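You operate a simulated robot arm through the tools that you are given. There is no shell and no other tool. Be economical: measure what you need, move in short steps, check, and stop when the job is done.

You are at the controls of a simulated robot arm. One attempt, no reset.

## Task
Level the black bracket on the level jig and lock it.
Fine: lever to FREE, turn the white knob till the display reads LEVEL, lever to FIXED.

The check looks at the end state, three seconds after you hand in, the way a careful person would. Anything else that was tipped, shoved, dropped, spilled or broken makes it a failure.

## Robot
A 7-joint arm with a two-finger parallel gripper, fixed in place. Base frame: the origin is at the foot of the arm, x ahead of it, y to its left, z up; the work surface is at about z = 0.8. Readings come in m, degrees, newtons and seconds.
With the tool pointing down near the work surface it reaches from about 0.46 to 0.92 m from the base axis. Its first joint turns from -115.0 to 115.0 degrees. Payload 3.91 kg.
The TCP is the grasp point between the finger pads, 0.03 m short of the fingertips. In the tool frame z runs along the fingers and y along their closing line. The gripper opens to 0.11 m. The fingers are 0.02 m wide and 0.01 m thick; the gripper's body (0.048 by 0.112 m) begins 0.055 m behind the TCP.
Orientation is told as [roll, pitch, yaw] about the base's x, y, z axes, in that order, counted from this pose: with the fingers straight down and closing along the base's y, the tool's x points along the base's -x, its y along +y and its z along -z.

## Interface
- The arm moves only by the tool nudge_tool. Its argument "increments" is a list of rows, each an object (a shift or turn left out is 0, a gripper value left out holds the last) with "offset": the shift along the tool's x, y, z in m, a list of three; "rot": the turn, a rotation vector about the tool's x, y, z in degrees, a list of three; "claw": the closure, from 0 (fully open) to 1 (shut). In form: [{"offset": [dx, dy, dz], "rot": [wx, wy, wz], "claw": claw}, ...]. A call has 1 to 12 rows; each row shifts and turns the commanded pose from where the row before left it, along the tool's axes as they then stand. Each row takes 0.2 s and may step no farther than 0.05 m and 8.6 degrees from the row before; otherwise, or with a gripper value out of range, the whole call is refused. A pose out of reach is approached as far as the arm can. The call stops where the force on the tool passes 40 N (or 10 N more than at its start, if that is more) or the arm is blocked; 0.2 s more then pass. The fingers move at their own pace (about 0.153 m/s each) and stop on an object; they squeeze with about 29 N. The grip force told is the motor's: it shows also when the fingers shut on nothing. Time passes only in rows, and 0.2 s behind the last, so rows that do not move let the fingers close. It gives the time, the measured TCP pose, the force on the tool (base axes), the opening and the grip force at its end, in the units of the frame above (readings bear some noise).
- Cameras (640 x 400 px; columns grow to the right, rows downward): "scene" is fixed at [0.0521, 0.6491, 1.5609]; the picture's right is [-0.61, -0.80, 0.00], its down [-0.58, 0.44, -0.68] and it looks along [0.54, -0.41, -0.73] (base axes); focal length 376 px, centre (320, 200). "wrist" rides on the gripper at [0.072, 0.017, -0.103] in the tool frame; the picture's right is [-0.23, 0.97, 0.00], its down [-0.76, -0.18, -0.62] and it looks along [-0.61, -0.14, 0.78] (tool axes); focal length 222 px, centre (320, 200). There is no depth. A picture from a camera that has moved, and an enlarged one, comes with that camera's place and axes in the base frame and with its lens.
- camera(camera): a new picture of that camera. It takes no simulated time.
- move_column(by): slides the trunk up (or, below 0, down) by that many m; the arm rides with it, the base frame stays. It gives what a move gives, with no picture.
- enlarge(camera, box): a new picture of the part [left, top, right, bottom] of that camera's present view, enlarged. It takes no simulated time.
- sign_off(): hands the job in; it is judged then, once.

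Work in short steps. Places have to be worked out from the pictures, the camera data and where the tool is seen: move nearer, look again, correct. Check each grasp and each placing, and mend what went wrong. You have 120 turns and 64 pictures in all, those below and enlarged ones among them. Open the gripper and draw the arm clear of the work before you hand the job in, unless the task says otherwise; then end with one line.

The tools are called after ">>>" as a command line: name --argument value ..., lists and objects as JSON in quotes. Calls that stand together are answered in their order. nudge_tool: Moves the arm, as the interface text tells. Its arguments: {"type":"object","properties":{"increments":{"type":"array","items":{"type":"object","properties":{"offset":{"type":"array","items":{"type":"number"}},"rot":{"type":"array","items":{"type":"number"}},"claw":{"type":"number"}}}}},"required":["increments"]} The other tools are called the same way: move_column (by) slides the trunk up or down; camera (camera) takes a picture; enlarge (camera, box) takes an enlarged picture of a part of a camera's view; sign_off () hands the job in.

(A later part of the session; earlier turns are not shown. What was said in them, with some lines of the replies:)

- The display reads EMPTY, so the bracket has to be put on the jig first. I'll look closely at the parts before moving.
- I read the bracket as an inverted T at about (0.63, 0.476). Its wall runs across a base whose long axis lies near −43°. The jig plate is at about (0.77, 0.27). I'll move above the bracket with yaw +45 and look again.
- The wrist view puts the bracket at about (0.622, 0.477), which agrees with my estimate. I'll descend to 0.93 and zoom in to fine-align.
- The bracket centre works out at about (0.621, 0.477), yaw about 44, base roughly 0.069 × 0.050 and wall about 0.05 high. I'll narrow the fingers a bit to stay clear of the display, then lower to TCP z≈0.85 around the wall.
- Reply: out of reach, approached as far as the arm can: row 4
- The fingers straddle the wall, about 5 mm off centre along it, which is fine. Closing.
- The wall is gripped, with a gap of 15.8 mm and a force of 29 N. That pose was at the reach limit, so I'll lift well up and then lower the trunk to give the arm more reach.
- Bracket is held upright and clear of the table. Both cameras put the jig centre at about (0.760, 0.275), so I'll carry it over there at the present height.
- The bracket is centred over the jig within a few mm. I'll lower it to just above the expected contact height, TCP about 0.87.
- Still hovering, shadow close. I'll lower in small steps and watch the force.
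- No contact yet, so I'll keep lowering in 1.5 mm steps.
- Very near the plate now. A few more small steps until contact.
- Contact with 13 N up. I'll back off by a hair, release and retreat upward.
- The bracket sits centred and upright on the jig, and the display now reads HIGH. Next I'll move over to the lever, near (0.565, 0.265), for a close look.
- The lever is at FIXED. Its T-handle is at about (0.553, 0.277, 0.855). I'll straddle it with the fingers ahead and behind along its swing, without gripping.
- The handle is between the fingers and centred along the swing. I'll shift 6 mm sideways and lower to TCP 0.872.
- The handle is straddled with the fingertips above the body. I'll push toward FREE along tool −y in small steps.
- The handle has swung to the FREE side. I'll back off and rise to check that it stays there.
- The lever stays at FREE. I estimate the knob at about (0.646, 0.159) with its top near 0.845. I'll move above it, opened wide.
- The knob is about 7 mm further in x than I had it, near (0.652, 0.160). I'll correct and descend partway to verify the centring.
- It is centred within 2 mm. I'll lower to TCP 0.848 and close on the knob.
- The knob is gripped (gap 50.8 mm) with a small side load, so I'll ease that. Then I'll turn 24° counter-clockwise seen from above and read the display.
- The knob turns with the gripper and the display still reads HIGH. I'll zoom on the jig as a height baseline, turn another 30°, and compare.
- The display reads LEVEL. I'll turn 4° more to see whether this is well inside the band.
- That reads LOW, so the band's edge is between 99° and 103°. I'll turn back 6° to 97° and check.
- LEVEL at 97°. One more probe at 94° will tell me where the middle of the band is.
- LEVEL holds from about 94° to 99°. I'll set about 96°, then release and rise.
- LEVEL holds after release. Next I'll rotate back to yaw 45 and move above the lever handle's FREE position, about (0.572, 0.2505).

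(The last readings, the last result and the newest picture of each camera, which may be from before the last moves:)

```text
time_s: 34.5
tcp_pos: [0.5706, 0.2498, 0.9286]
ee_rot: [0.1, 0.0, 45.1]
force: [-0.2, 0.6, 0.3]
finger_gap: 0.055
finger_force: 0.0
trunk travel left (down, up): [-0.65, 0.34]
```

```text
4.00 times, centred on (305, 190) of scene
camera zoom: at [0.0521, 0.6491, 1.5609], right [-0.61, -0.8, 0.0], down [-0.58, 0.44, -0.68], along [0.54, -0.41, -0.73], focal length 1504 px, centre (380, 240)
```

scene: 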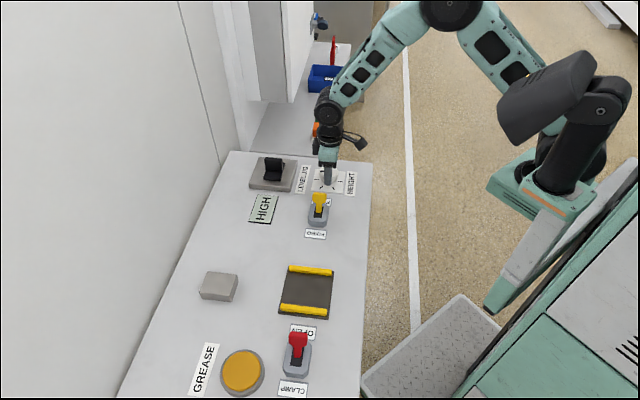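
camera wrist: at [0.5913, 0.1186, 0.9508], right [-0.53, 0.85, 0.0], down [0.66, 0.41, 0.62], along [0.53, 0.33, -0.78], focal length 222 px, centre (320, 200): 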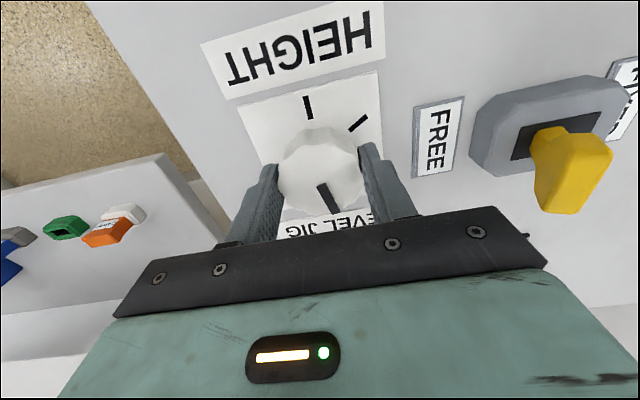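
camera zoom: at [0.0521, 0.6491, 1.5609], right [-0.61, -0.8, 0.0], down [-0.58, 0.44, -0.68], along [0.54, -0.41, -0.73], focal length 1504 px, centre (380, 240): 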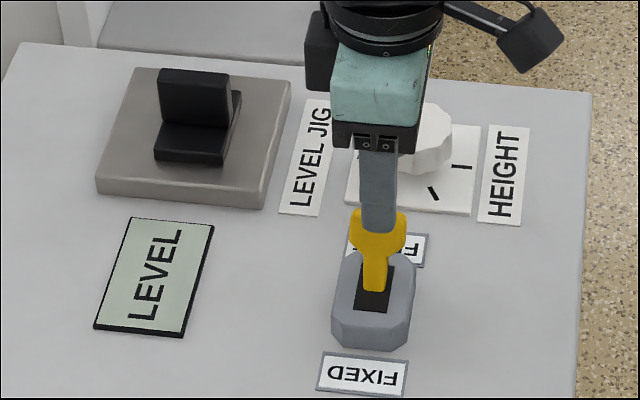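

The handle is between the finger planes. I'll shift 3 mm toward FREE and lower to TCP 0.872.

>>> nudge_tool --increments '[{"offset": [0, -0.003, 0.02]}, {"offset": [0, 0, 0.02]}, {"offset": [0, 0, 0.017]}, {}]'

>>> enlarge --camera "wrist" --box '[160, 40, 480, 240]'

```text
time_s: 35.5
tcp_pos: [0.573, 0.2487, 0.8724]
ee_rot: [0.0, 0.1, 45.1]
force: [-0.1, -0.2, -0.6]
finger_gap: 0.0549
finger_force: 0.1
trunk travel left (down, up): [-0.65, 0.34]
```

```text
2.00 times, centred on (320, 140) of wrist
camera zoom: at [0.5112, 0.2073, 0.9738], right [-0.53, 0.85, 0.0], down [0.66, 0.41, 0.62], along [0.53, 0.33, -0.78], focal length 444 px, centre (320, 320)
```

zoom: 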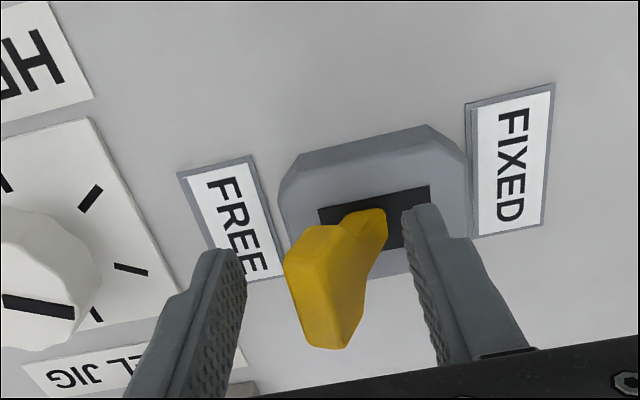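

Ready to push toward FIXED, about 0.050 m along tool +y, mirroring the earlier stroke.

>>> nudge_tool --increments '[{"offset": [0, 0.01, 0]}, {"offset": [0, 0.01, 0]}, {"offset": [0, 0.01, 0]}, {"offset": [0, 0.01, 0]}, {"offset": [0, 0.007, 0]}, {"offset": [0, 0.003, 0]}, {}]'

>>> enlarge --camera "wrist" --box '[160, 40, 480, 240]'

```text
time_s: 37.1
tcp_pos: [0.536, 0.2833, 0.8708]
ee_rot: [-0.1, 0.0, 45.0]
force: [-0.6, -0.1, -1.1]
finger_gap: 0.0549
finger_force: 0.2
trunk travel left (down, up): [-0.65, 0.34]
```

```text
2.00 times, centred on (320, 140) of wrist
camera zoom: at [0.4758, 0.2431, 0.9737], right [-0.53, 0.85, 0.0], down [0.66, 0.41, 0.62], along [0.53, 0.33, -0.78], focal length 444 px, centre (320, 320)
```

zoom: 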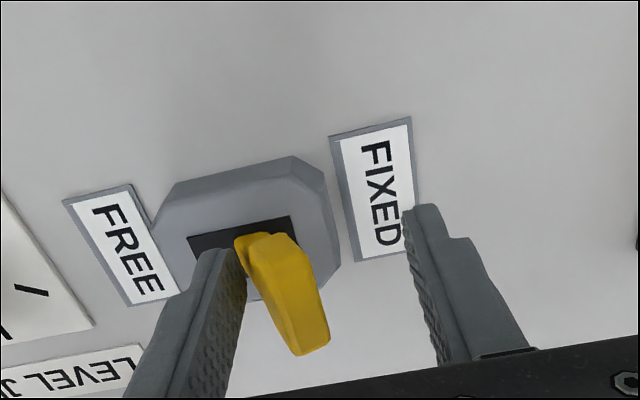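

The handle appears snapped over to FIXED, with no remaining force. I'll nudge a little further to be sure, then back off and rise.

>>> nudge_tool --increments '[{"offset": [0, 0.003, 0]}, {"offset": [0, 0.002, 0]}, {}]'

>>> nudge_tool --increments '[{"offset": [0, -0.012, 0]}, {"offset": [0, -0.008, -0.01]}, {"offset": [0, 0, -0.04]}, {"offset": [0, 0, -0.04]}, {}]'

>>> enlarge --camera "wrist" --box '[160, 20, 480, 220]'

>>> enlarge --camera "scene" --box '[230, 140, 380, 240]'

```text
time_s: 37.9
tcp_pos: [0.5345, 0.2858, 0.8711]
ee_rot: [0.1, 0.0, 44.9]
force: [7.3, -7.2, 0.2]
finger_gap: 0.0601
finger_force: 4.6
trunk travel left (down, up): [-0.65, 0.34]
```

```text
time_s: 39.1
tcp_pos: [0.5487, 0.2727, 0.9602]
ee_rot: [-0.1, -0.1, 45.1]
force: [0.7, 0.1, 0.9]
finger_gap: 0.0551
finger_force: 0.1
trunk travel left (down, up): [-0.65, 0.34]
```

```text
2.00 times, centred on (320, 120) of wrist
camera zoom: at [0.4872, 0.2325, 1.0632], right [-0.53, 0.85, 0.0], down [0.66, 0.41, 0.62], along [0.53, 0.33, -0.78], focal length 444 px, centre (320, 360)
```

zoom: 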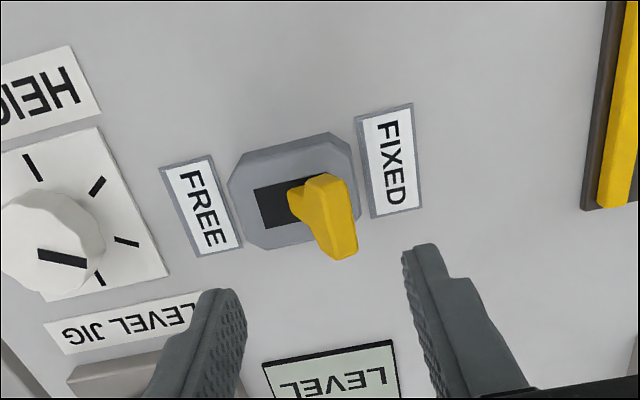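

```text
4.00 times, centred on (305, 190) of scene
camera zoom: at [0.0521, 0.6491, 1.5609], right [-0.61, -0.8, 0.0], down [-0.58, 0.44, -0.68], along [0.54, -0.41, -0.73], focal length 1504 px, centre (380, 240)
```

zoom: 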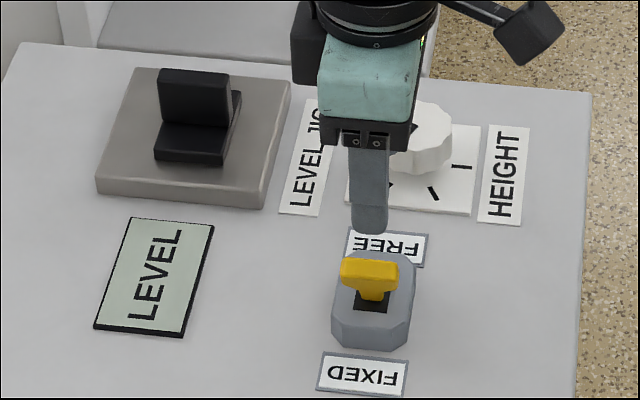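

FIXED and LEVEL both show. I'll open the gripper, lift the arm clear and take one final look.

>>> nudge_tool --increments '[{"offset": [0, 0, -0.04], "claw": 0}, {"offset": [0, 0, -0.04]}, {"offset": [0, 0, -0.04]}, {"offset": [0, 0, -0.04]}, {"offset": [0.02, 0, 0]}, {}]'

>>> camera --camera "scene"

```text
time_s: 40.5
tcp_pos: [0.534, 0.2581, 1.12]
ee_rot: [-0.1, 0.0, 45.1]
force: [-0.2, -0.7, -0.1]
finger_gap: 0.1103
finger_force: 0.0
trunk travel left (down, up): [-0.65, 0.34]
```

```text
15 pictures are left
```

scene: 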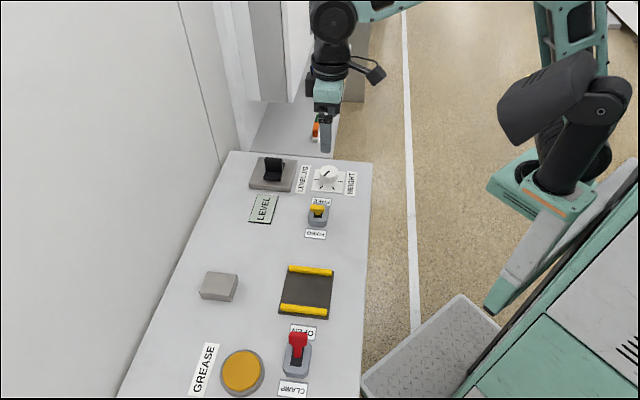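

All is in place: the display reads LEVEL, the lever is at FIXED, and the arm is clear. Handing in.

>>> sign_off

```text
The job is handed in.
```

The black bracket is on the level jig, the display reads LEVEL, and the lever is at FIXED.
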